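You operate a simulated robot arm through the tools that you are given. There is no shell and no other tool.

You are at the controls of a simulated robot arm. One attempt, no reset.

JOB
Stop the bench fan, brush the lint off its grille, then run it at 1.
Fine: wait till the vanes stand; the brush goes back before the fan runs again. Set down upright: wooden brush. What is to be rubbed or washed off counts as gone when no trace of it is left.

It is judged by the outcome, as a careful person would: the job done as asked, and still so three seconds after it is handed in. It fails if anything else is knocked over, pushed out of place, dropped, spilled or broken.

ROBOT AND FRAMES
A 7-joint arm with a two-finger parallel gripper, fixed in place. Base frame: the origin is on the floor under the middle of its stand, x ahead of it, y to its left, z up. Readings come in cm, rad, newtons and seconds.
With the tool pointing down near the work surface it reaches from about 30 to 70 cm from the base axis. Its first joint turns from -1.152 to 1.152 rad. Payload 1.57 kg.
The TCP is the grasp point between the finger pads, 3 cm short of the fingertips. In the tool frame z runs along the fingers and y along their closing line. The gripper opens to 11 cm. The fingers are 2.4 cm wide and 1.2 cm thick; the gripper's body (4.8 by 11.2 cm) begins 7.8 cm behind the TCP.
Orientation is that of the tool frame in the base frame, as a unit quaternion [w, x, y, z]. With the fingers straight down and closing along the base's y, the tool's x points along the base's -x, its y along +y and its z along -z.

CONTROLS
- The arm moves only by the tool send_rows. Its argument "targets" is text: rows parted by semicolons, each of 7 numbers parted by spaces: the shift along the tool's x, y, z in cm, then the turn, a rotation vector about the tool's x, y, z in degrees, then the opening, from 0 (shut) to 1 (fully open). In form: x y z ax ay az hand; .... A call has 1 to 20 rows; each row shifts and turns the commanded pose from where the row before left it, along the tool's axes as they then stand. A row lasts 0.2 s, in which the tool goes at most 5 cm and 0.15 rad; a call with a longer step from one row to the next is refused whole, and so is a gripper value outside its range. Where a pose cannot be reached the arm comes as near as it can. A force on the tool above 60 N (or 10 N above the force at the start of the call, whichever is more), or a blocked arm, ends the call early, and 0.2 s more pass. Each finger travels about 10.8 cm/s and halts on what it meets, pressing with about 27 N; the grip force reading is that of the motor and also rises with nothing between the fingers. The clock runs only during rows and for 0.2 s after the last one: add rows that do not move to give the fingers time. It gives the time, the measured TCP pose, the force on the tool (base axes), the opening and the grip force at its end, in the units of the frame above (readings bear some noise), with the torque about the TCP (base axes, N m) and any sound that the robot's microphone picked up, and new pictures: "views" is both (left out), scene, wrist or none.
- Cameras (640 x 400 px; columns grow to the right, rows downward): "scene" is fixed at [16.87, -39.05, 141.95]; the picture's right is [0.78, -0.63, 0.00], its down [-0.29, -0.36, -0.89] and it looks along [0.56, 0.69, -0.46] (base axes); focal length 323 px, centre (320, 200). "wrist" rides on the gripper at [7, 1.6, -14.1] in the tool frame; the picture's right is [-0.23, 0.97, 0.00], its down [-0.86, -0.20, -0.48] and it looks along [-0.47, -0.11, 0.88] (tool axes); focal length 222 px, centre (320, 200). There is no depth. A picture from a camera that has moved, and an enlarged one, comes with that camera's place and axes in the base frame and with its lens.
- zoom(camera, box): a new picture of the part [left, top, right, bottom] of that camera's present view, enlarged. It takes no simulated time.
- finish_job(): hands the job in; it is judged then, once.

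Nothing tells you positions but the pictures and the camera data. Unless the task says otherwise, let go and move clear before handing in.

The tools are called after ">>>" by a JSON object that holds its "op" and its "data". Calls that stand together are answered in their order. send_rows: Moves the arm, as the interface text tells. Its arguments: {"type":"object","properties":{"targets":{"type":"string"},"views":{"type":"string","enum":["both","scene","wrist","none"]}},"required":["targets"]} The other tools are called the same way: zoom (camera, box) takes an enlarged picture of a part of a camera's view; finish_job () hands the job in.

At the start:

```text
time_s: 0.0
eef_pos: [35.55, -5.45, 128.86]
tcp_rot: [0.0, 0.001, 1.0, 0.0]
wrist_force: [0.4, 0.3, 0.1]
torque: [-0.01, -0.01, 0.0]
finger_gap: 10.99
finger_force: 0.0
```

scene: 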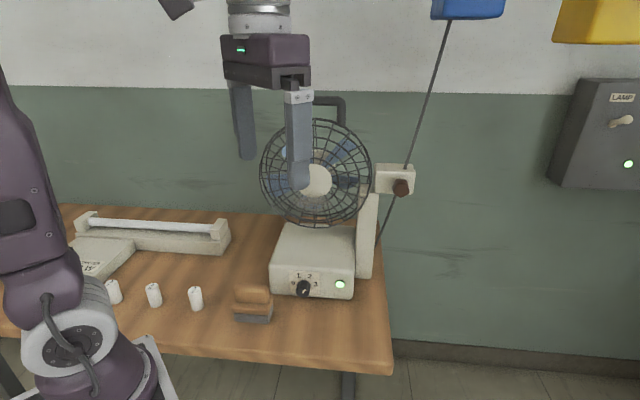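
wrist: 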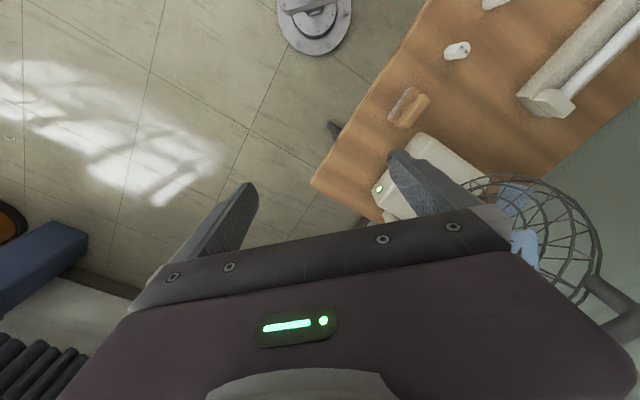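

I see a bench with a caged fan, a control box with a knob and green lamp, a wooden brush, and three small white things. I'll take enlarged views before moving.

>>> {"op": "zoom", "data": {"camera": "scene", "box": [220, 90, 420, 330]}}

>>> {"op": "zoom", "data": {"camera": "scene", "box": [220, 250, 380, 350]}}

>>> {"op": "zoom", "data": {"camera": "wrist", "box": [320, 60, 640, 300]}}

>>> {"op": "zoom", "data": {"camera": "scene", "box": [40, 190, 260, 330]}}

```text
1.67 times, centred on (320, 210) of scene
camera zoom: at [16.87, -39.05, 141.95], right [0.78, -0.63, 0.0], down [-0.29, -0.36, -0.89], along [0.56, 0.69, -0.46], focal length 539 px, centre (320, 183)
```

zoom: 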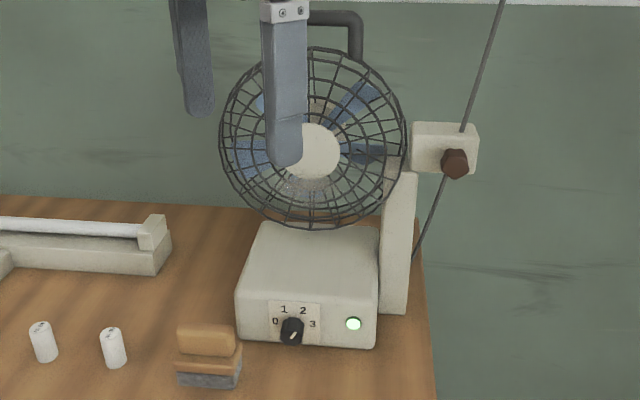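

```text
4.00 times, centred on (300, 300) of scene
camera zoom: at [16.87, -39.05, 141.95], right [0.78, -0.63, 0.0], down [-0.29, -0.36, -0.89], along [0.56, 0.69, -0.46], focal length 1292 px, centre (400, -200)
```

zoom: 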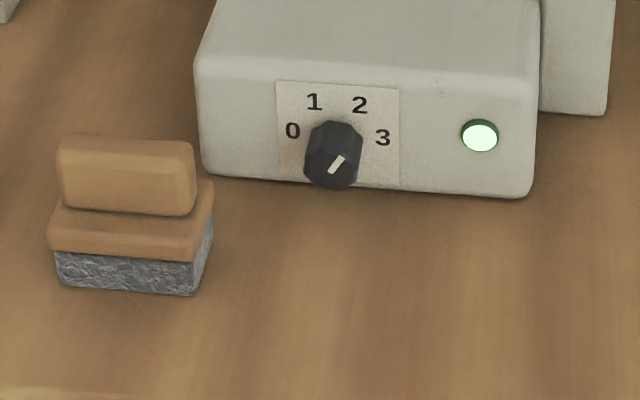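

```text
1.67 times, centred on (480, 180) of wrist
camera zoom: at [28.77, -3.77, 143.15], right [0.23, 0.97, 0.0], down [0.86, -0.2, 0.48], along [0.47, -0.11, -0.88], focal length 370 px, centre (53, 233)
```

zoom: 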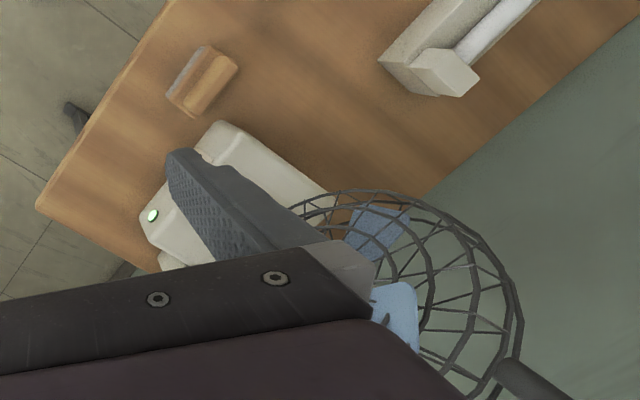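

```text
2.86 times, centred on (150, 260) of scene
camera zoom: at [16.87, -39.05, 141.95], right [0.78, -0.63, 0.0], down [-0.29, -0.36, -0.89], along [0.56, 0.69, -0.46], focal length 923 px, centre (806, 29)
```

zoom: 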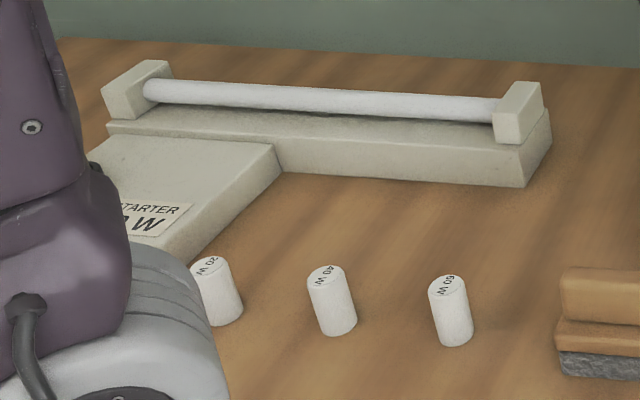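

The bench stands askew with the fan's box facing the scene camera; the knob appears to point near 2. I'll zoom further to fix positions before moving.

>>> {"op": "zoom", "data": {"camera": "wrist", "box": [300, 80, 460, 180]}}

>>> {"op": "zoom", "data": {"camera": "wrist", "box": [300, 130, 460, 230]}}

>>> {"op": "zoom", "data": {"camera": "scene", "box": [240, 300, 400, 400]}}

>>> {"op": "zoom", "data": {"camera": "scene", "box": [280, 260, 328, 300]}}

>>> {"op": "zoom", "data": {"camera": "scene", "box": [240, 110, 400, 240]}}

```text
4.00 times, centred on (380, 130) of wrist
camera zoom: at [28.77, -3.77, 143.15], right [0.23, 0.97, 0.0], down [0.86, -0.2, 0.48], along [0.47, -0.11, -0.88], focal length 888 px, centre (80, 480)
```

zoom: 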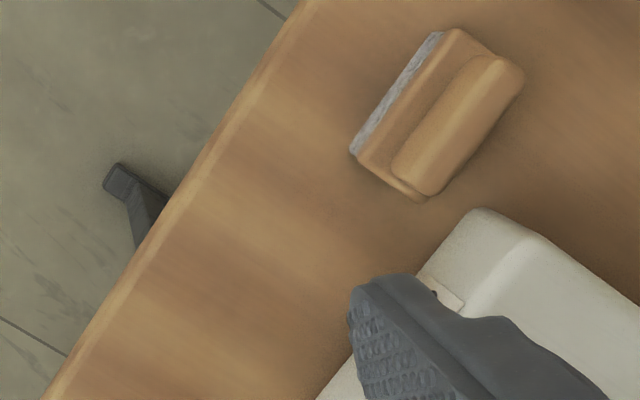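

```text
4.00 times, centred on (380, 180) of wrist
camera zoom: at [28.77, -3.77, 143.15], right [0.23, 0.97, 0.0], down [0.86, -0.2, 0.48], along [0.47, -0.11, -0.88], focal length 888 px, centre (80, 280)
```

zoom: 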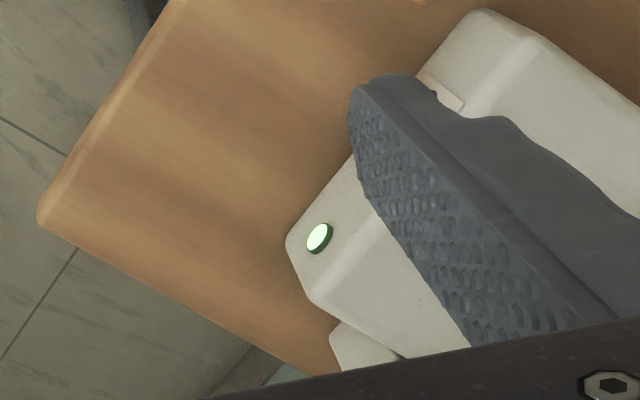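

```text
4.00 times, centred on (320, 350) of scene
camera zoom: at [16.87, -39.05, 141.95], right [0.78, -0.63, 0.0], down [-0.29, -0.36, -0.89], along [0.56, 0.69, -0.46], focal length 1292 px, centre (320, -400)
```

zoom: 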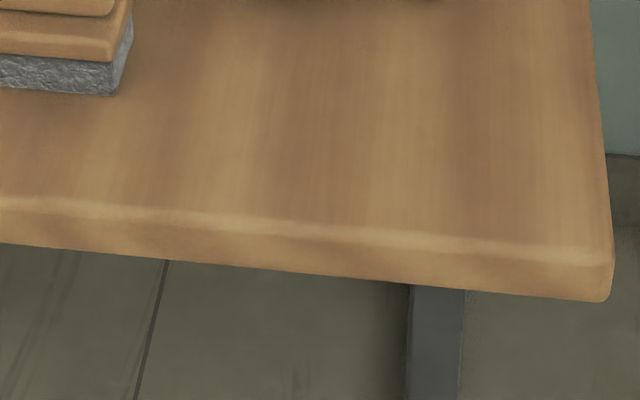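

```text
10.00 times, centred on (304, 280) of scene
camera zoom: at [16.87, -39.05, 141.95], right [0.78, -0.63, 0.0], down [-0.29, -0.36, -0.89], along [0.56, 0.69, -0.46], focal length 3231 px, centre (480, -600)
```

zoom: 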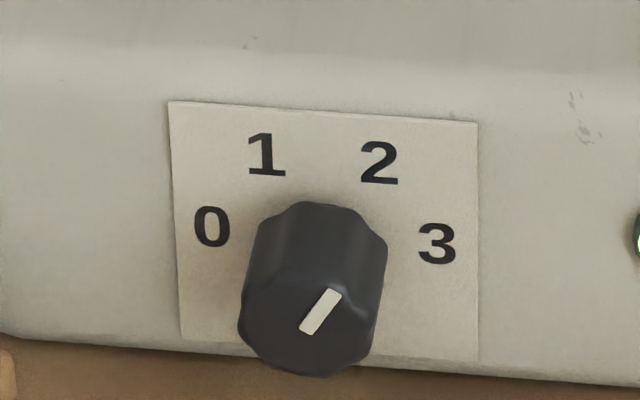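

```text
3.08 times, centred on (320, 175) of scene
camera zoom: at [16.87, -39.05, 141.95], right [0.78, -0.63, 0.0], down [-0.29, -0.36, -0.89], along [0.56, 0.69, -0.46], focal length 994 px, centre (320, 277)
```

zoom: 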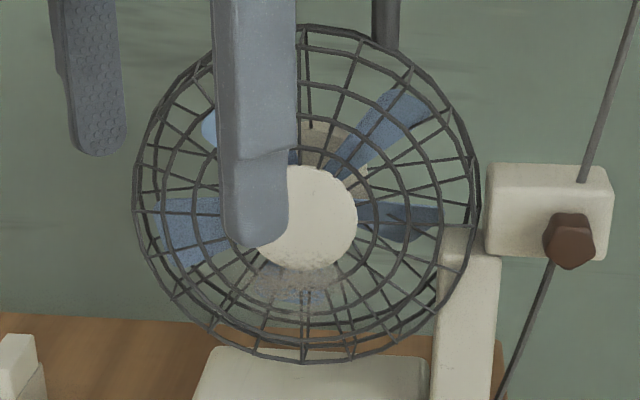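

The bench looks turned about 45°, with the box front roughly 3 cm-high knob region near (51, 11, 84), and lint on the grille just below the hub. I'll yaw and tilt the tool toward the fan to get a clear frontal wrist view.

>>> {"op": "send_rows", "data": {"targets": "0 0 0 0 0 -7.5 1; 0 0 0 0 0 -7.5 1; 0 0 0 0 0 -7.5 1; 0 0 0 0 0 -7.5 1; 0 0 0 0 0 -7.5 1; 0 0 0 0 0 -7.5 1; 0 0 0 0 -7.5 0 1; 0 0 0 0 -7.5 0 1; 0 0 0 0 -7.5 0 1; 0 0 0 0 -7.5 0 1; 0 0 0 0 0 0 1"}}

```text
time_s: 2.4
eef_pos: [35.74, -5.49, 128.95]
tcp_rot: [0.24, -0.369, 0.892, 0.1]
wrist_force: [-0.3, -0.6, -0.5]
torque: [-0.02, -0.01, -0.03]
finger_gap: 11.04
finger_force: 0.0
camera wrist: at [25.28, -13.54, 137.73], right [-0.55, 0.83, 0.11], down [0.49, 0.21, 0.84], along [0.67, 0.52, -0.53], focal length 222 px, centre (320, 200)
```

scene: 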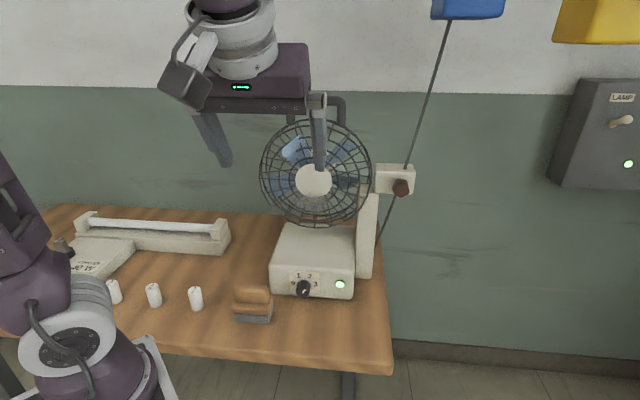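
wrist: 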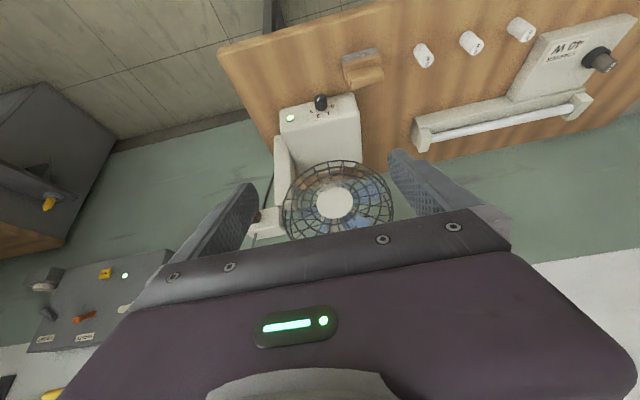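

The fan, box, knob, brush and lamp fixture are all visible now (wrist picture is upside down). I'll zoom in for detail on lint and geometry.

>>> {"op": "zoom", "data": {"camera": "wrist", "box": [260, 140, 420, 240]}}

>>> {"op": "zoom", "data": {"camera": "wrist", "box": [260, 40, 420, 140]}}

>>> {"op": "zoom", "data": {"camera": "scene", "box": [250, 110, 380, 240]}}

```text
4.00 times, centred on (340, 190) of wrist
camera zoom: at [25.28, -13.54, 137.73], right [-0.55, 0.83, 0.11], down [0.49, 0.21, 0.84], along [0.67, 0.52, -0.53], focal length 888 px, centre (240, 240)
```

zoom: 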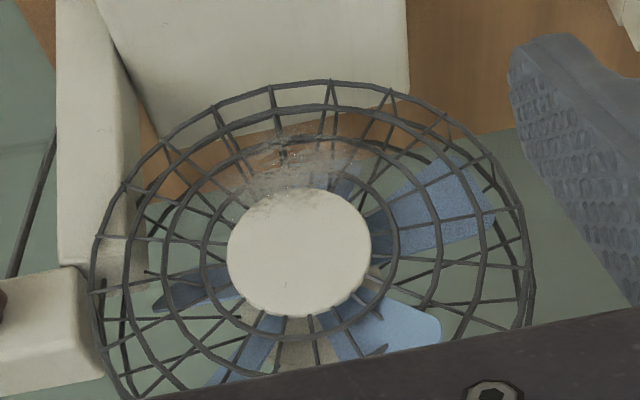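

```text
4.00 times, centred on (340, 90) of wrist
camera zoom: at [25.28, -13.54, 137.73], right [-0.55, 0.83, 0.11], down [0.49, 0.21, 0.84], along [0.67, 0.52, -0.53], focal length 888 px, centre (240, 640)
```

zoom: 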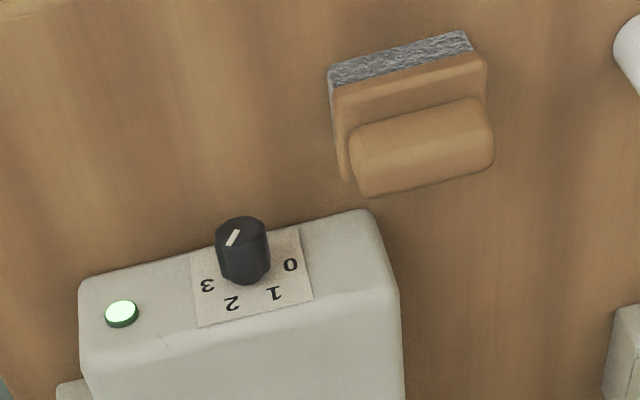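

```text
3.08 times, centred on (315, 175) of scene
camera zoom: at [16.87, -39.05, 141.95], right [0.78, -0.63, 0.0], down [-0.29, -0.36, -0.89], along [0.56, 0.69, -0.46], focal length 994 px, centre (335, 277)
```

zoom: 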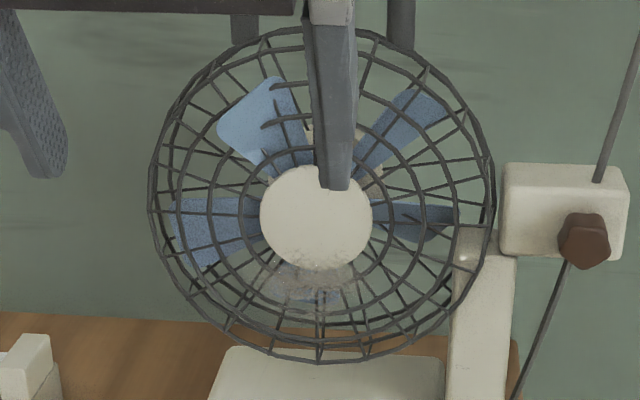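

The knob appears to have stops at 0, 1, 2, 3 spaced about 60°, and points at 2; its centre is about 4 cm above the bench. I'll descend to a tilted pre-grasp pose about 12 cm in front of the knob and look again.

>>> {"op": "send_rows", "data": {"targets": "0 0 0 0 -7.5 0 0.8; 0 0 0 0 -7.5 0 0.6; 1.79 0.07 4.19 0 0 0 0.5; 1.79 0.07 4.19 0 0 0 0.5; 1.79 0.07 4.19 0 0 0 0.5; 1.79 0.07 4.19 0 0 0 0.5; 1.79 0.07 4.19 0 0 0 0.5; 1.79 0.07 4.19 0 0 0 0.5; 1.79 0.07 4.19 0 0 0 0.5; 1.79 0.07 4.19 0 0 0 0.5; 0 0 0 0 0 0 0.5; 0 0 0 0 0 0 0.5"}}

```text
time_s: 5.0
eef_pos: [44.89, 4.4, 94.97]
tcp_rot: [0.354, -0.353, 0.854, 0.146]
wrist_force: [0.5, 0.7, 0.8]
torque: [-0.03, 0.0, 0.02]
finger_gap: 5.5
finger_force: 0.0
camera wrist: at [33.34, -4.99, 100.18], right [-0.57, 0.8, 0.16], down [0.33, 0.05, 0.94], along [0.75, 0.59, -0.29], focal length 222 px, centre (320, 200)
```

scene: 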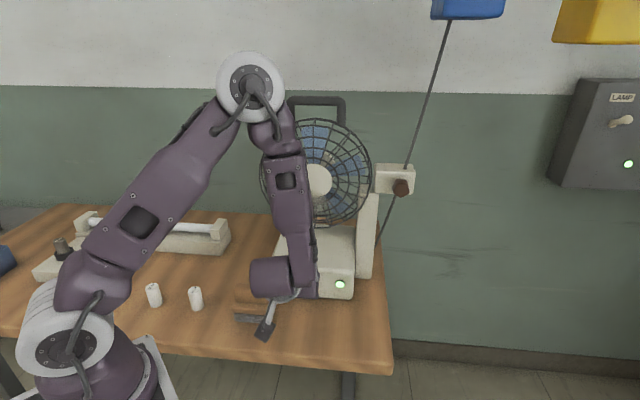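
wrist: 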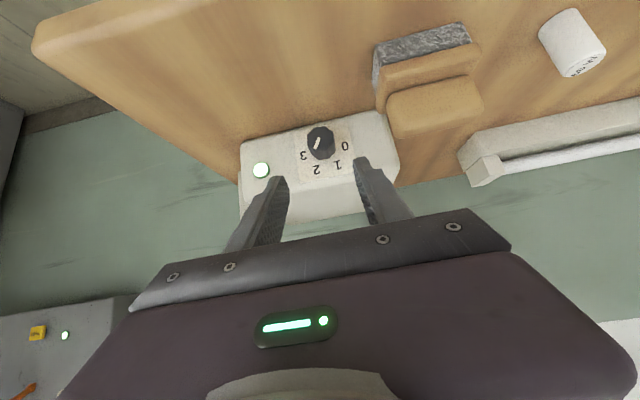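

The gripper is lined up in front of the control panel. Let me zoom to measure knob, brush and panel positions.

>>> {"op": "zoom", "data": {"camera": "wrist", "box": [230, 90, 410, 210]}}

>>> {"op": "zoom", "data": {"camera": "wrist", "box": [350, 10, 510, 150]}}

>>> {"op": "zoom", "data": {"camera": "scene", "box": [210, 240, 370, 350]}}

>>> {"op": "zoom", "data": {"camera": "scene", "box": [250, 90, 380, 240]}}

```text
3.33 times, centred on (320, 150) of wrist
camera zoom: at [33.34, -4.99, 100.18], right [-0.57, 0.8, 0.16], down [0.33, 0.05, 0.94], along [0.75, 0.59, -0.29], focal length 740 px, centre (320, 367)
```

zoom: 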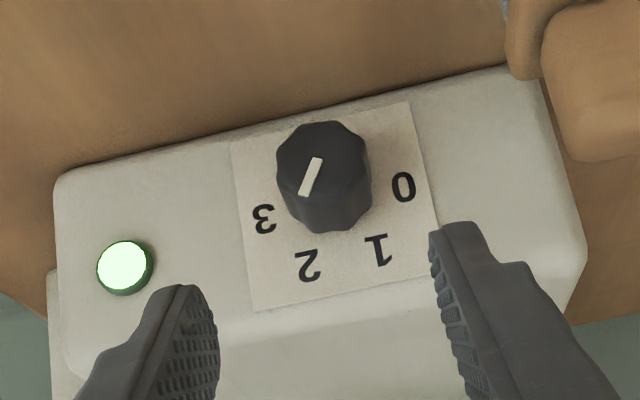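

```text
2.86 times, centred on (430, 80) of wrist
camera zoom: at [33.34, -4.99, 100.18], right [-0.57, 0.8, 0.16], down [0.33, 0.05, 0.94], along [0.75, 0.59, -0.29], focal length 635 px, centre (6, 543)
```

zoom: 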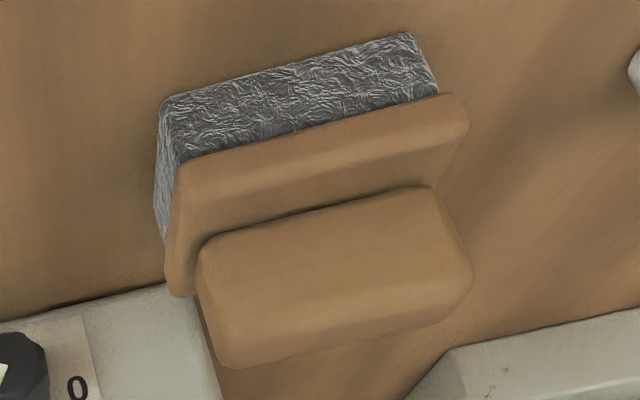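

```text
3.64 times, centred on (290, 295) of scene
camera zoom: at [16.88, -39.05, 141.95], right [0.78, -0.63, 0.0], down [-0.29, -0.36, -0.89], along [0.56, 0.69, -0.46], focal length 1175 px, centre (429, -146)
```

zoom: 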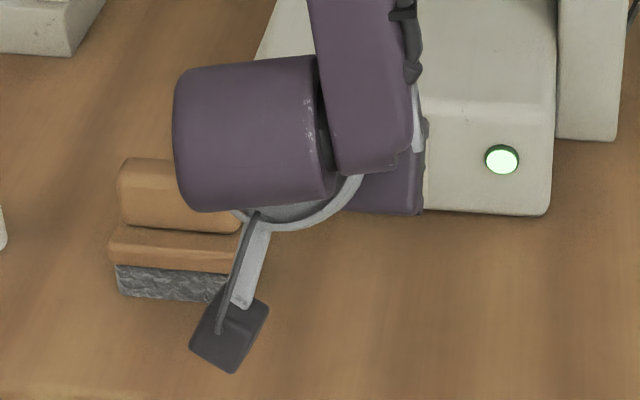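

```text
2.67 times, centred on (315, 165) of scene
camera zoom: at [16.88, -39.05, 141.95], right [0.78, -0.63, 0.0], down [-0.29, -0.36, -0.89], along [0.56, 0.69, -0.46], focal length 862 px, centre (333, 293)
```

zoom: 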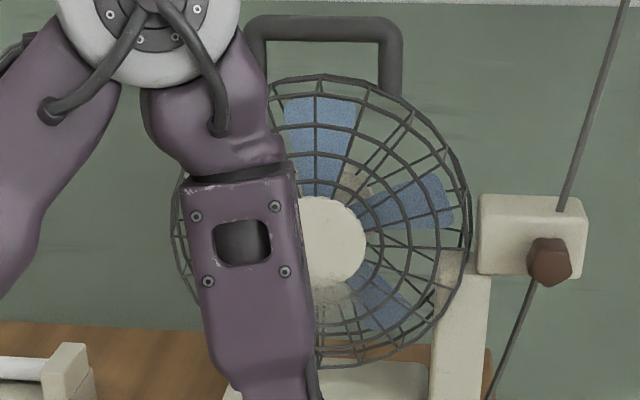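

I estimate the knob axis at bench height 85.5 cm with its face about 9 cm ahead of the fingertips. I'll swing the tool around the knob's axis to the right (to leave room for a counter‑clockwise stroke), staying backed off, then check.

>>> {"op": "send_rows", "data": {"targets": "-0.1 0 0 0 0 0 0.5; 0.058 -1.246 0.058 -5.303 0 5.303 0.5; 0.058 -1.246 0.058 -5.303 0 5.303 0.5; 0.058 -1.246 0.058 -5.303 0 5.303 0.5; 0.058 -1.246 0.058 -5.303 0 5.303 0.5; 0.058 -1.246 0.058 -5.303 0 5.303 0.5; 0.058 -1.246 0.058 -5.303 0 5.303 0.5; 0.058 -1.246 0.058 -5.303 0 5.303 0.5; 0 0 0 0 0 0 0.5; 0 0 0 0 0 0 0.5"}}

```text
time_s: 7.2
eef_pos: [50.14, -0.67, 91.32]
tcp_rot: [0.161, -0.161, 0.83, 0.509]
wrist_force: [-0.7, -0.3, -0.8]
torque: [-0.02, 0.01, -0.01]
finger_gap: 5.49
finger_force: 0.0
camera wrist: at [41.88, -13.35, 95.79], right [-0.22, 0.44, 0.87], down [0.8, -0.43, 0.42], along [0.56, 0.79, -0.26], focal length 222 px, centre (320, 200)
```

scene: 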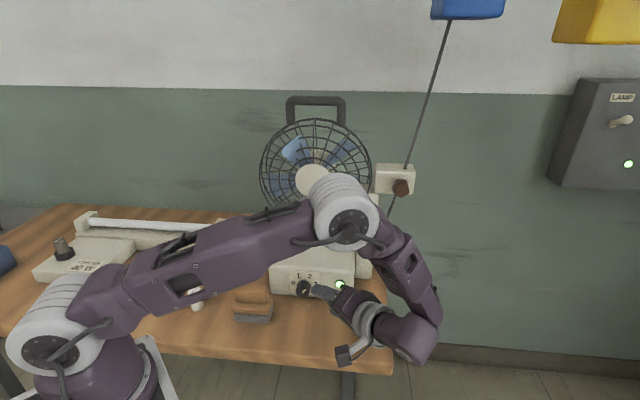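
wrist: 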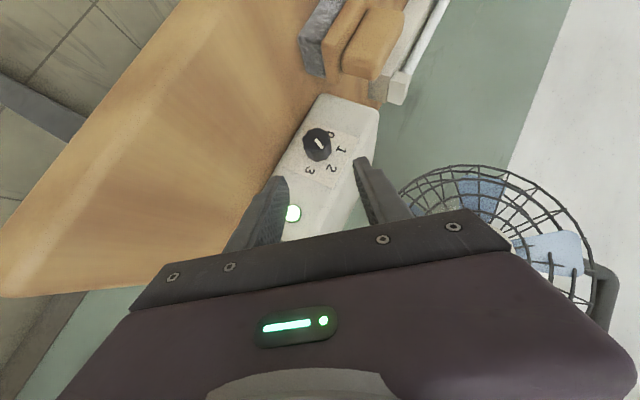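

The swing worked and the arm is clear. I'll zoom to check the knob centre against the finger line before advancing.

>>> {"op": "zoom", "data": {"camera": "wrist", "box": [270, 100, 390, 190]}}

>>> {"op": "zoom", "data": {"camera": "scene", "box": [270, 250, 400, 370]}}

```text
4.44 times, centred on (330, 145) of wrist
camera zoom: at [41.88, -13.35, 95.79], right [-0.22, 0.44, 0.87], down [0.8, -0.43, 0.42], along [0.56, 0.79, -0.26], focal length 987 px, centre (276, 444)
```

zoom: 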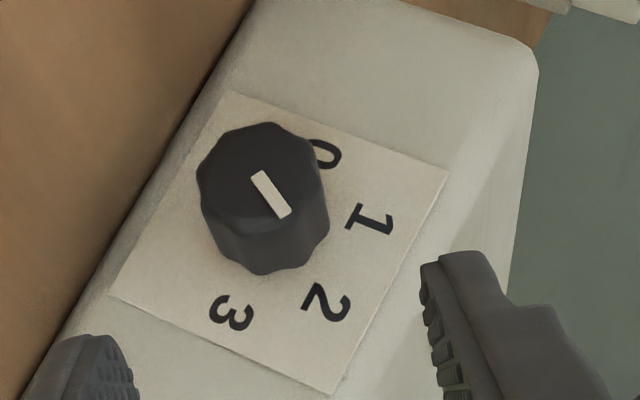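

```text
3.33 times, centred on (335, 310) of scene
camera zoom: at [16.87, -39.05, 141.95], right [0.78, -0.63, 0.0], down [-0.29, -0.36, -0.89], along [0.56, 0.69, -0.46], focal length 1077 px, centre (270, -167)
```

zoom: 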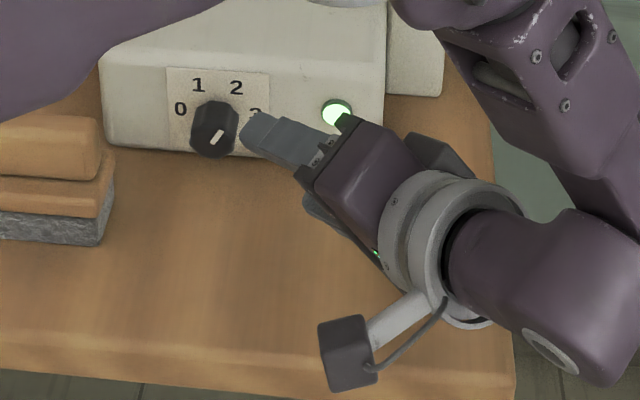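

The knob's axis sits about 0.4 cm to one side of the finger mid-plane; I'll correct that and advance to straddle the knob.

>>> {"op": "send_rows", "data": {"targets": "0 -0.37 0 0 0 0 0.5; 0 0 2 0 0 0 0.5; 0 0 2 0 0 0 0.5; 0 0 2 0 0 0 0.5; 0 0 2 0 0 0 0.5; 0 0 1.5 0 0 0 0.5; 0 0 1 0 0 0 0.5; 0 0 0.7 0 0 0 0.5; 0 0 0 0 0 0 0.5; 0 0 0 0 0 0 0.5"}}

>>> {"op": "zoom", "data": {"camera": "scene", "box": [270, 250, 370, 330]}}

>>> {"op": "zoom", "data": {"camera": "wrist", "box": [250, 80, 410, 200]}}

```text
time_s: 9.4
eef_pos: [51.5, 9.07, 86.26]
tcp_rot: [0.161, -0.161, 0.83, 0.509]
wrist_force: [-0.5, 0.3, -0.4]
torque: [0.02, 0.04, 0.02]
finger_gap: 5.49
finger_force: 0.0
camera wrist: at [43.19, -3.62, 90.81], right [-0.22, 0.44, 0.87], down [0.8, -0.43, 0.42], along [0.56, 0.79, -0.26], focal length 222 px, centre (320, 200)
```

scene: 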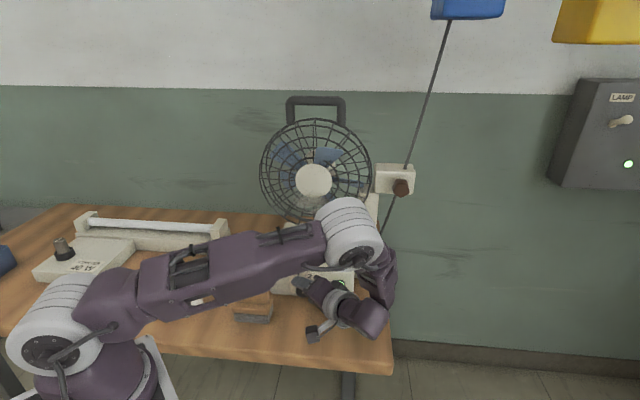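
wrist: 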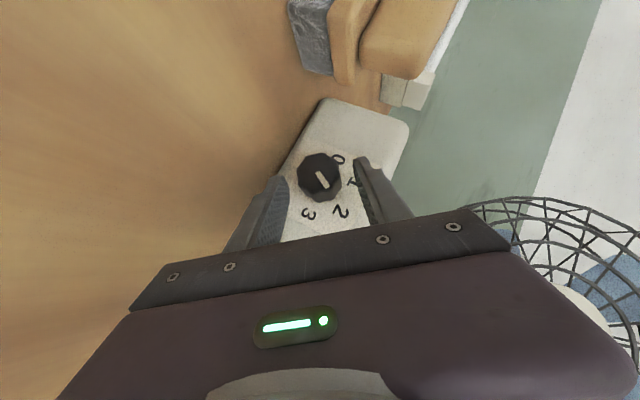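

```text
5.00 times, centred on (320, 290) of scene
camera zoom: at [16.87, -39.05, 141.95], right [0.78, -0.63, 0.0], down [-0.29, -0.36, -0.89], along [0.56, 0.69, -0.46], focal length 1616 px, centre (320, -250)
```

zoom: 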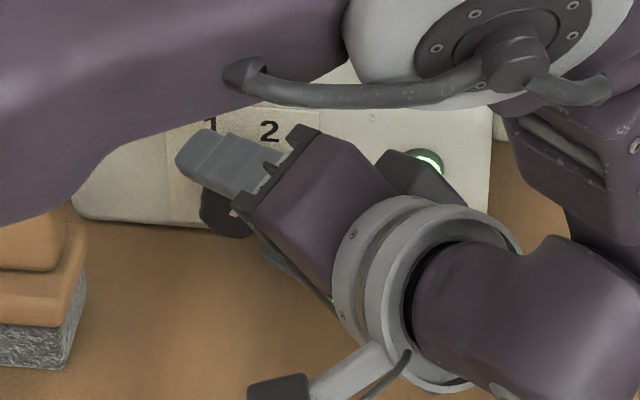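

```text
3.33 times, centred on (330, 140) of wrist
camera zoom: at [43.19, -3.62, 90.81], right [-0.22, 0.44, 0.87], down [0.8, -0.43, 0.42], along [0.56, 0.79, -0.26], focal length 740 px, centre (287, 400)
```

zoom: 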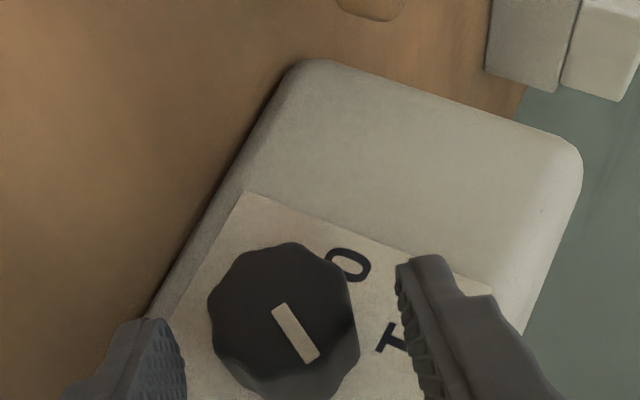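

The fingers straddle the knob nicely. Now I close on it and read the forces.

>>> {"op": "send_rows", "data": {"targets": "0 0 0 0 0 0 0.3; 0 0 0 0 0 0 0.2; 0 0 0 0 0 0 0; 0 0 0 0 0 0 0", "views": "wrist"}}

>>> {"op": "zoom", "data": {"camera": "wrist", "box": [250, 80, 410, 200]}}

```text
time_s: 10.4
eef_pos: [51.43, 9.11, 86.38]
tcp_rot: [0.16, -0.162, 0.83, 0.509]
wrist_force: [0.1, 0.7, -2.8]
torque: [0.15, -0.24, 0.13]
finger_gap: 3.36
finger_force: 41.4
camera wrist: at [43.2, -3.63, 90.8], right [-0.22, 0.44, 0.87], down [0.8, -0.43, 0.42], along [0.56, 0.79, -0.26], focal length 222 px, centre (320, 200)
```

wrist: 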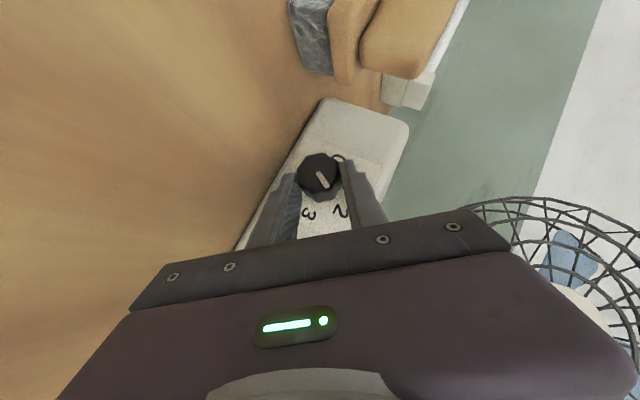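

```text
3.33 times, centred on (330, 140) of wrist
camera zoom: at [43.2, -3.63, 90.8], right [-0.22, 0.44, 0.87], down [0.8, -0.43, 0.42], along [0.56, 0.79, -0.26], focal length 740 px, centre (287, 400)
```

zoom: 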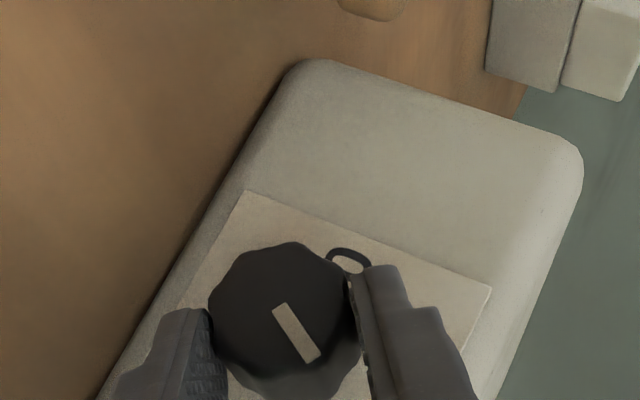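

The knob is held (gap 3.36 cm). Now I turn it counter‑clockwise by 60° around its own axis, toward 1 on the way to 0.

>>> {"op": "send_rows", "data": {"targets": "0.009 0.185 0.009 5.303 0 -5.303 0; 0.009 0.185 0.009 5.303 0 -5.303 0; 0.009 0.185 0.009 5.303 0 -5.303 0; 0.009 0.185 0.009 5.303 0 -5.303 0; 0.009 0.185 0.009 5.303 0 -5.303 0; 0.009 0.185 0.009 5.303 0 -5.303 0; 0.009 0.185 0.009 5.303 0 -5.303 0; 0.009 0.185 0.009 5.303 0 -5.303 0; 0 0 0 0 0 0 0; 0 0 0 0 0 0 0"}}

>>> {"op": "zoom", "data": {"camera": "wrist", "box": [250, 80, 410, 200]}}

```text
time_s: 12.6
eef_pos: [50.49, 10.49, 86.8]
tcp_rot: [0.375, -0.378, 0.841, 0.094]
wrist_force: [-26.3, 12.6, 17.7]
torque: [0.94, -0.33, -0.15]
finger_gap: 3.31
finger_force: 40.9
camera wrist: at [38.42, 1.39, 91.64], right [-0.59, 0.81, 0.04], down [0.24, 0.13, 0.96], along [0.77, 0.57, -0.27], focal length 222 px, centre (320, 200)
```

scene: 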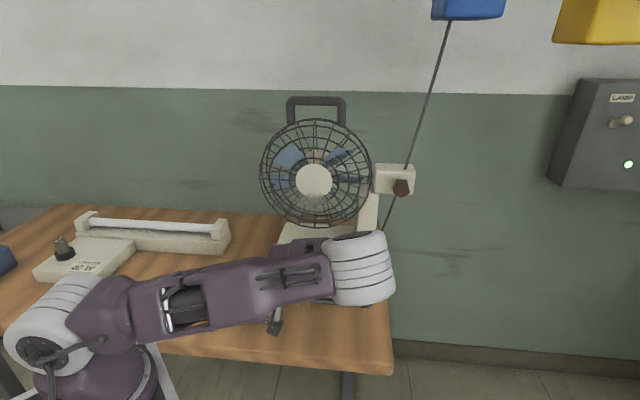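
wrist: 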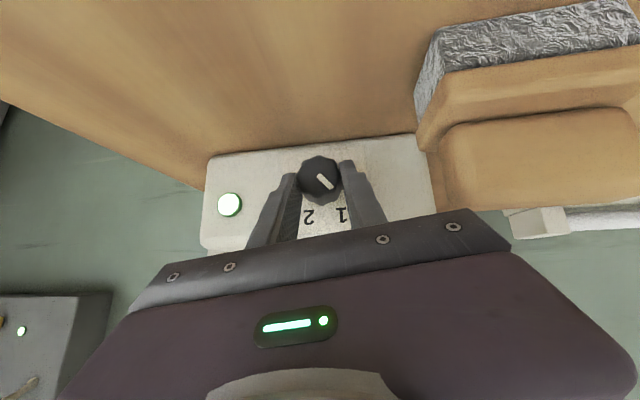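

```text
3.33 times, centred on (330, 140) of wrist
camera zoom: at [38.42, 1.39, 91.64], right [-0.59, 0.81, 0.04], down [0.24, 0.13, 0.96], along [0.77, 0.57, -0.27], focal length 740 px, centre (287, 400)
```

zoom: 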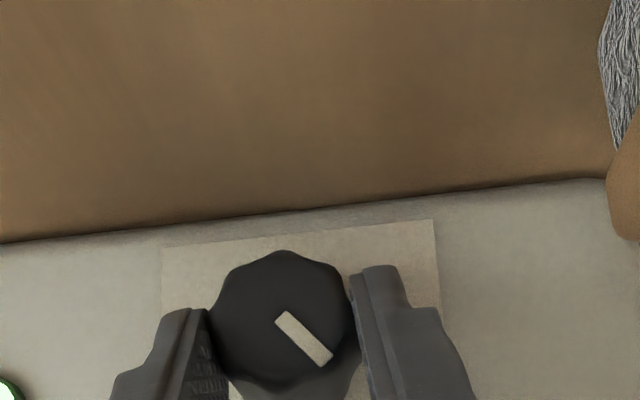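

The knob turned about 60° toward 1. I'll release it, let things settle, and look at the pointer.

>>> {"op": "send_rows", "data": {"targets": "0 0 0 0 0 0 0.25; 0 0 0 0 0 0 0.5; 0 0 0 0 0 0 0.5; 0 0 -1 0 0 0 0.5; 0 0 -1 0 0 0 0.5; 0 0 0 0 0 0 0.5"}}

>>> {"op": "zoom", "data": {"camera": "wrist", "box": [250, 80, 410, 200]}}

```text
time_s: 14.0
eef_pos: [49.45, 9.32, 88.2]
tcp_rot: [0.375, -0.376, 0.842, 0.09]
wrist_force: [0.4, 0.0, -0.2]
torque: [0.0, 0.0, -0.01]
finger_gap: 5.49
finger_force: 0.1
camera wrist: at [37.36, 0.34, 93.08], right [-0.58, 0.81, 0.03], down [0.24, 0.14, 0.96], along [0.78, 0.57, -0.27], focal length 222 px, centre (320, 200)
```

scene: 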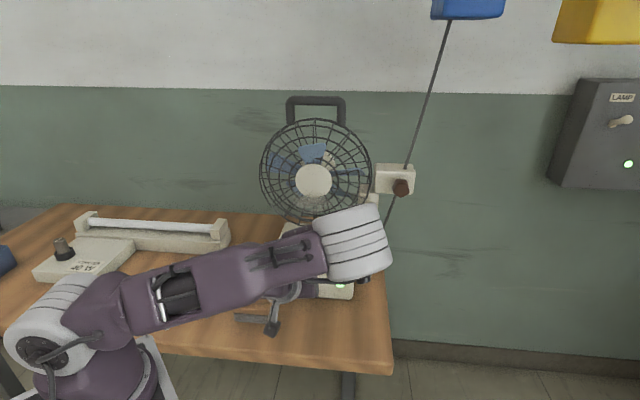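
wrist: 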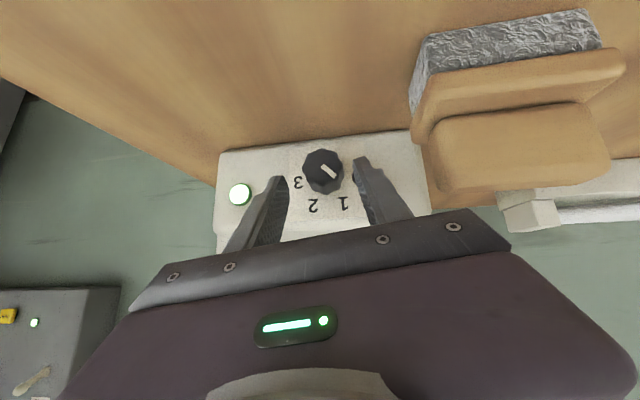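

```text
3.33 times, centred on (330, 140) of wrist
camera zoom: at [37.36, 0.34, 93.08], right [-0.58, 0.81, 0.03], down [0.24, 0.14, 0.96], along [0.78, 0.57, -0.27], focal length 740 px, centre (287, 400)
```

zoom: 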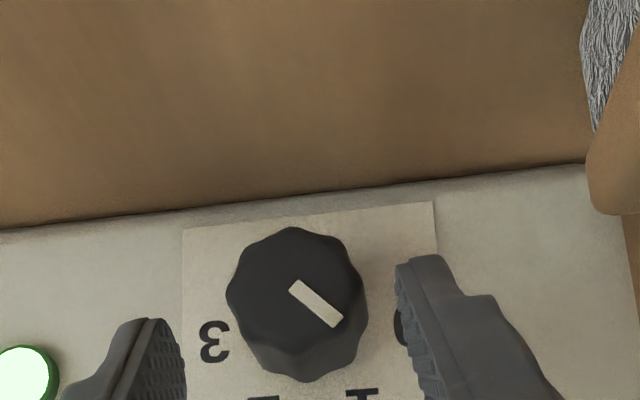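

The pointer now sits just past 1, so there's no strong detent; one more stroke of roughly 50° brings it to 0. I'll swing back right with open fingers, re-centre by 0.25 cm, and regrip.

>>> {"op": "send_rows", "data": {"targets": "0 0.25 0 0 0 0 0.5; 0.017 -0.369 0.017 -5.303 0 5.303 0.5; 0.017 -0.369 0.017 -5.303 0 5.303 0.5; 0.017 -0.369 0.017 -5.303 0 5.303 0.5; 0.017 -0.369 0.017 -5.303 0 5.303 0.5; 0.017 -0.369 0.017 -5.303 0 5.303 0.5; 0.017 -0.369 0.017 -5.303 0 5.303 0.5; 0.017 -0.369 0.017 -5.303 0 5.303 0.5; 0 0 0 0 0 0 0.5; 0 0 0 0 0 0 0.5"}}

>>> {"op": "zoom", "data": {"camera": "wrist", "box": [250, 80, 410, 200]}}

>>> {"op": "zoom", "data": {"camera": "scene", "box": [270, 250, 370, 330]}}

```text
time_s: 16.2
eef_pos: [50.89, 7.75, 87.52]
tcp_rot: [0.191, -0.191, 0.845, 0.462]
wrist_force: [0.7, -0.4, -0.4]
torque: [-0.03, -0.01, 0.0]
finger_gap: 5.53
finger_force: 0.0
camera wrist: at [42.13, -4.55, 92.24], right [-0.29, 0.52, 0.8], down [0.76, -0.38, 0.53], along [0.58, 0.76, -0.28], focal length 222 px, centre (320, 200)
```

scene: 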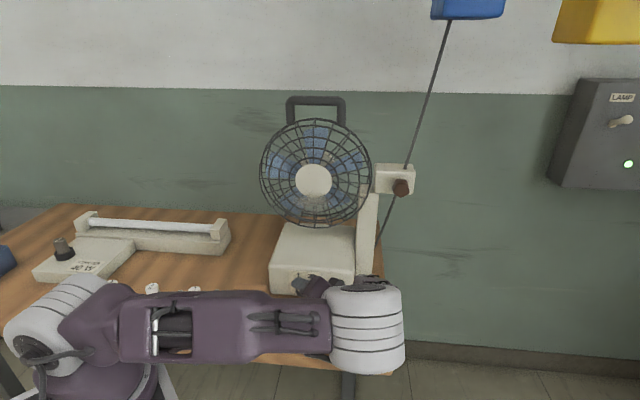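
wrist: 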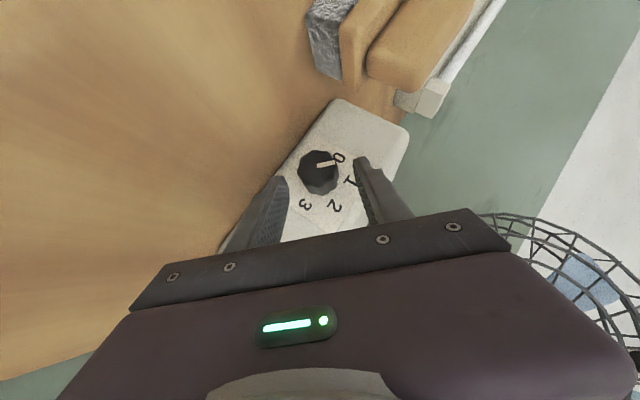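

```text
3.33 times, centred on (330, 140) of wrist
camera zoom: at [42.13, -4.55, 92.24], right [-0.29, 0.52, 0.8], down [0.76, -0.38, 0.53], along [0.58, 0.76, -0.28], focal length 740 px, centre (287, 400)
```

zoom: 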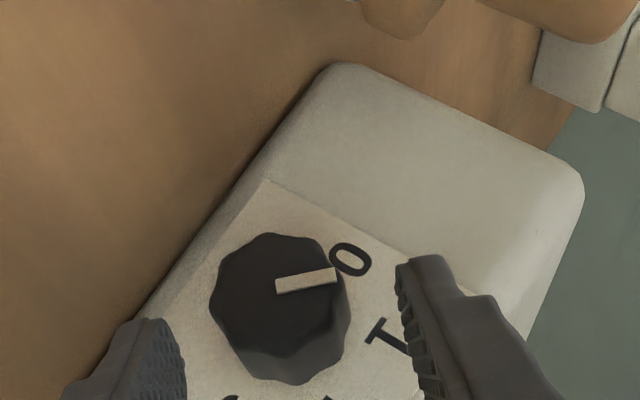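

```text
5.00 times, centred on (320, 290) of scene
camera zoom: at [16.87, -39.05, 141.95], right [0.78, -0.63, 0.0], down [-0.29, -0.36, -0.89], along [0.56, 0.69, -0.46], focal length 1616 px, centre (320, -250)
```

zoom: 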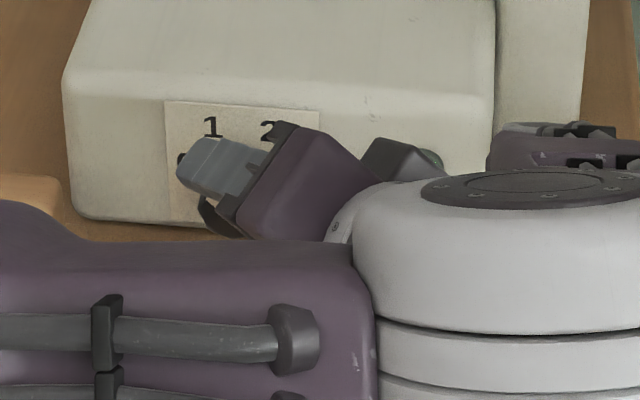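

The pointer stands near −42° (between 1 and 0) and holds there. I'll nudge 0.2 cm to centre, advance, and close on the knob again.

>>> {"op": "send_rows", "data": {"targets": "0.05 -0.2 0 0 0 0 0.5; 0 0 1 0 0 0 0.5; 0 0 1 0 0 0 0.5; 0 0 0 0 0 0 0.5; 0 0 0 0 0 0 0.25; 0 0 0 0 0 0 0; 0 0 0 0 0 0 0; 0 0 0 0 0 0 0"}}

>>> {"op": "zoom", "data": {"camera": "wrist", "box": [250, 80, 410, 200]}}

```text
time_s: 18.0
eef_pos: [51.3, 9.42, 86.33]
tcp_rot: [0.191, -0.192, 0.844, 0.462]
wrist_force: [-6.4, 9.9, 14.5]
torque: [-0.03, 0.41, 0.04]
finger_gap: 3.38
finger_force: 41.7
camera wrist: at [42.54, -2.87, 91.05], right [-0.29, 0.52, 0.8], down [0.76, -0.38, 0.52], along [0.58, 0.76, -0.28], focal length 222 px, centre (320, 200)
```

scene: 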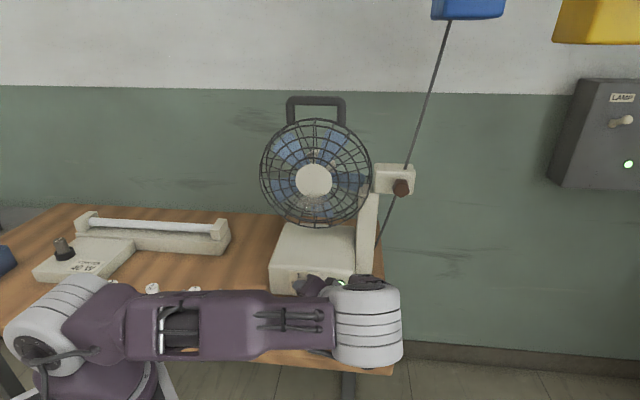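
wrist: 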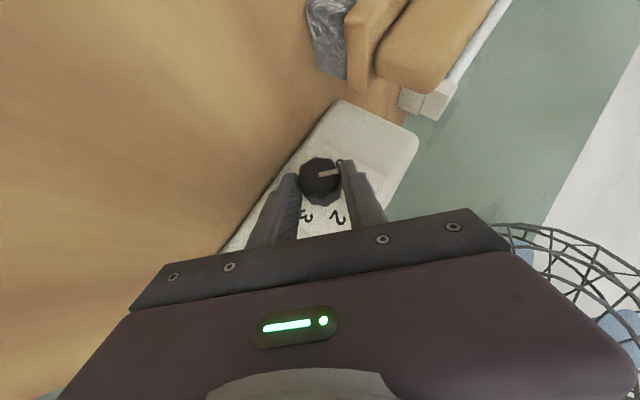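

```text
3.33 times, centred on (330, 140) of wrist
camera zoom: at [42.54, -2.87, 91.05], right [-0.29, 0.52, 0.8], down [0.76, -0.38, 0.52], along [0.58, 0.76, -0.28], focal length 740 px, centre (287, 400)
```

zoom: 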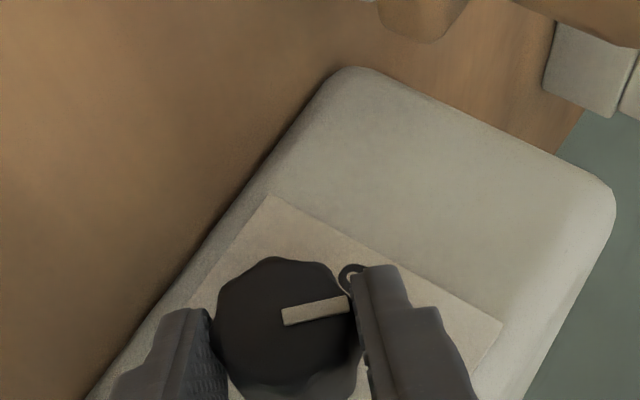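

Grip is good and the pointer is near −45°. I'll turn it another 45° counter‑clockwise to reach 0.

>>> {"op": "send_rows", "data": {"targets": "0 0.15 0 0 0 0 0; 0.009 0.185 0.009 5.303 0 -5.303 0; 0.009 0.185 0.009 5.303 0 -5.303 0; 0.009 0.185 0.009 5.303 0 -5.303 0; 0.009 0.185 0.009 5.303 0 -5.303 0; 0.009 0.185 0.009 5.303 0 -5.303 0; 0.009 0.185 0.009 5.303 0 -5.303 0; 0 0 0 0 0 0 0; 0 0 0 0 0 0 0"}}

>>> {"op": "zoom", "data": {"camera": "wrist", "box": [250, 80, 410, 200]}}

```text
time_s: 20.0
eef_pos: [50.53, 10.13, 86.77]
tcp_rot: [0.353, -0.354, 0.854, 0.146]
wrist_force: [-1.0, 11.2, -5.0]
torque: [-0.13, 0.73, -0.49]
finger_gap: 3.36
finger_force: 41.4
camera wrist: at [38.87, 0.78, 91.91], right [-0.58, 0.8, 0.16], down [0.33, 0.05, 0.94], along [0.75, 0.6, -0.29], focal length 222 px, centre (320, 200)
```

scene: 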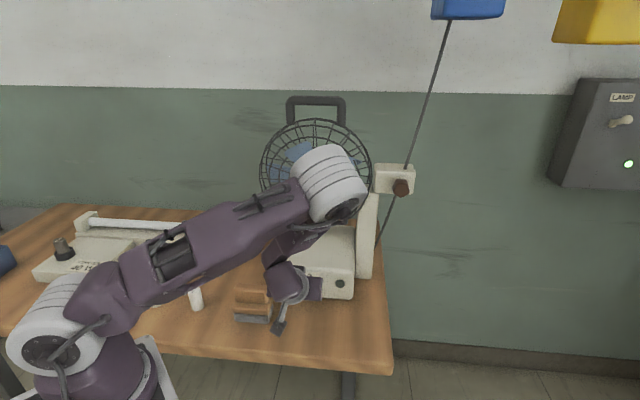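
wrist: 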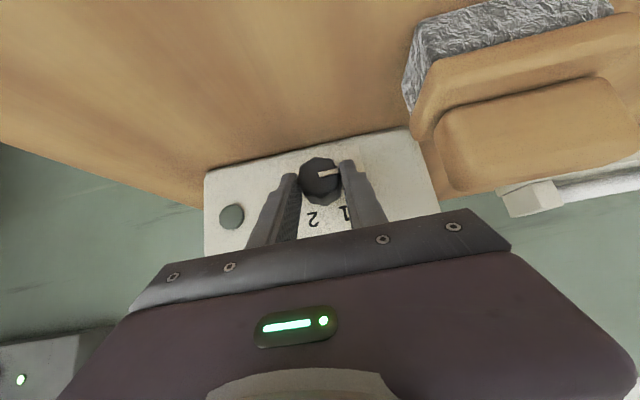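

```text
3.33 times, centred on (330, 140) of wrist
camera zoom: at [38.87, 0.78, 91.91], right [-0.58, 0.8, 0.16], down [0.33, 0.05, 0.94], along [0.75, 0.6, -0.29], focal length 740 px, centre (287, 400)
```

zoom: 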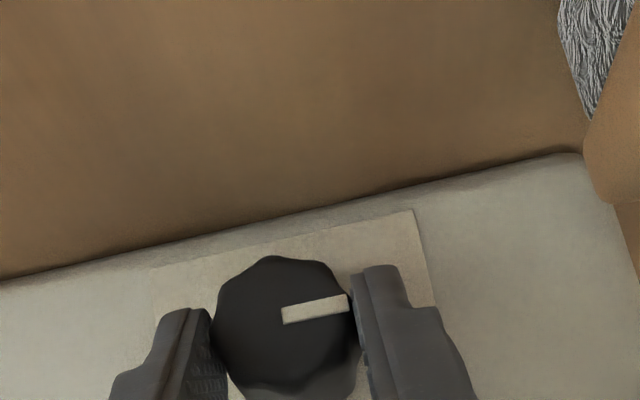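

The lamp went dark and the pointer is on 0. I'll release, back off, turn the tool vertical and move above the brush while the vanes run down.

>>> {"op": "send_rows", "data": {"targets": "0 0 0 0 0 0 0.25; 0 0 0 0 0 0 0.5; 0 0 0 0 0 0 0.5; 0 0 -2 0 0 0 0.5; 0 0 -2.5 0 0 0 0.5; 0 0 -2.5 0 0 0 0.5; 0 0 -3 0 0 0 0.5; 0 0 0 0 7.5 0 0.6; 0 0 0 0 7.5 0 0.7; 0 0 0 0 7.5 0 0.8; 0 0 0 0 7.5 0 0.9; 0 0 0 0 7.5 0 1; 0 0 0 0 7.5 0 1; -1.2 3.63 -2 0 0 0 1; -1.2 3.63 -2 0 0 0 1; -1.2 3.63 -2 0 0 0 1; 0 0 0 0 0 0 1; 0 0 0 0 0 0 1"}}

>>> {"op": "zoom", "data": {"camera": "scene", "box": [240, 100, 400, 310]}}

>>> {"op": "zoom", "data": {"camera": "scene", "box": [270, 250, 370, 330]}}

```text
time_s: 23.8
eef_pos: [40.18, 15.32, 100.08]
tcp_rot: [0.001, -0.382, 0.924, 0.0]
wrist_force: [0.5, -0.1, 0.7]
torque: [-0.01, -0.01, -0.04]
finger_gap: 10.99
finger_force: 0.1
camera wrist: at [34.17, 11.54, 114.26], right [-0.53, 0.85, 0.0], down [0.75, 0.46, 0.48], along [0.41, 0.25, -0.88], focal length 222 px, centre (320, 200)
```

scene: 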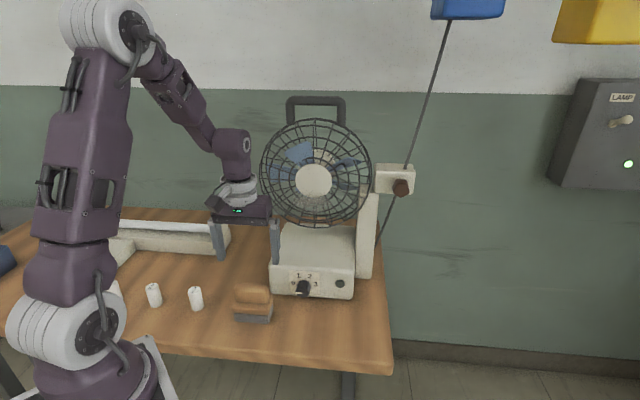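
wrist: 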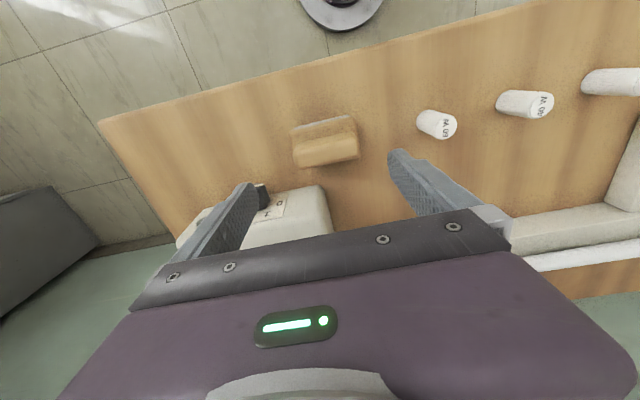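

```text
1.90 times, centred on (320, 205) of scene
camera zoom: at [16.87, -39.04, 141.95], right [0.78, -0.63, 0.0], down [-0.29, -0.36, -0.89], along [0.56, 0.69, -0.46], focal length 616 px, centre (320, 190)
```

zoom: 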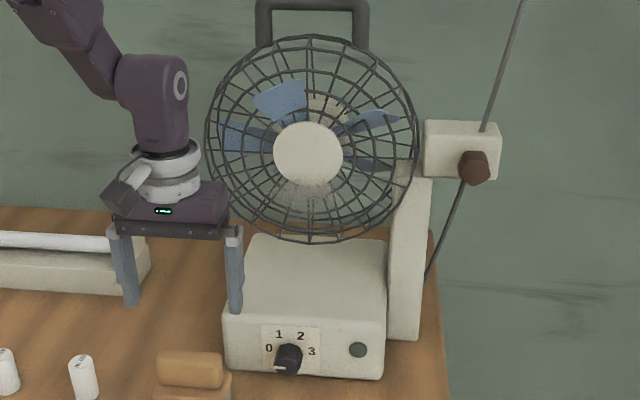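

```text
5.00 times, centred on (320, 290) of scene
camera zoom: at [16.87, -39.04, 141.95], right [0.78, -0.63, 0.0], down [-0.29, -0.36, -0.89], along [0.56, 0.69, -0.46], focal length 1616 px, centre (320, -250)
```

zoom: 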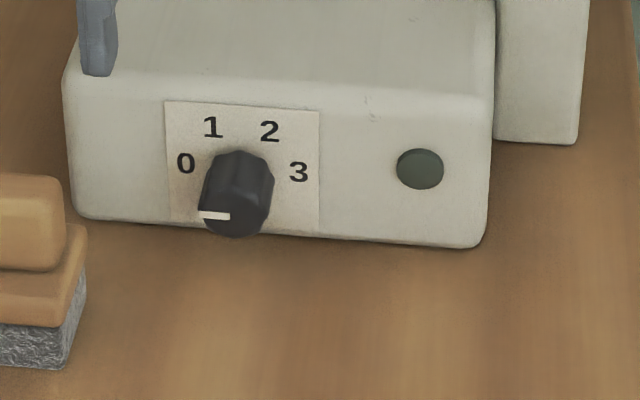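

The knob reads 0 and the lamp is off. I'll zoom on the brush from above to pin down its handle.

>>> {"op": "zoom", "data": {"camera": "wrist", "box": [260, 90, 420, 190]}}

```text
4.00 times, centred on (340, 140) of wrist
camera zoom: at [34.17, 11.54, 114.26], right [-0.53, 0.85, 0.0], down [0.75, 0.46, 0.48], along [0.41, 0.25, -0.88], focal length 888 px, centre (240, 440)
```

zoom: 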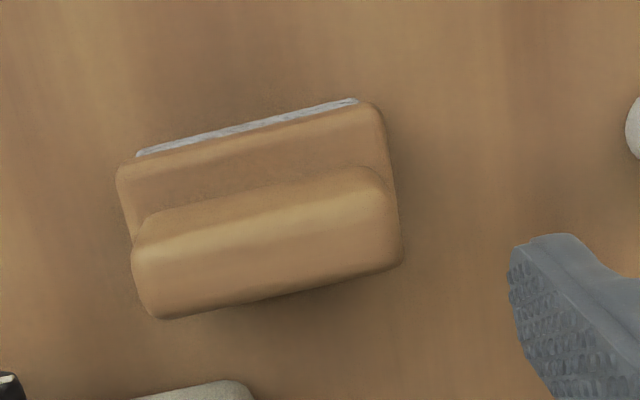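

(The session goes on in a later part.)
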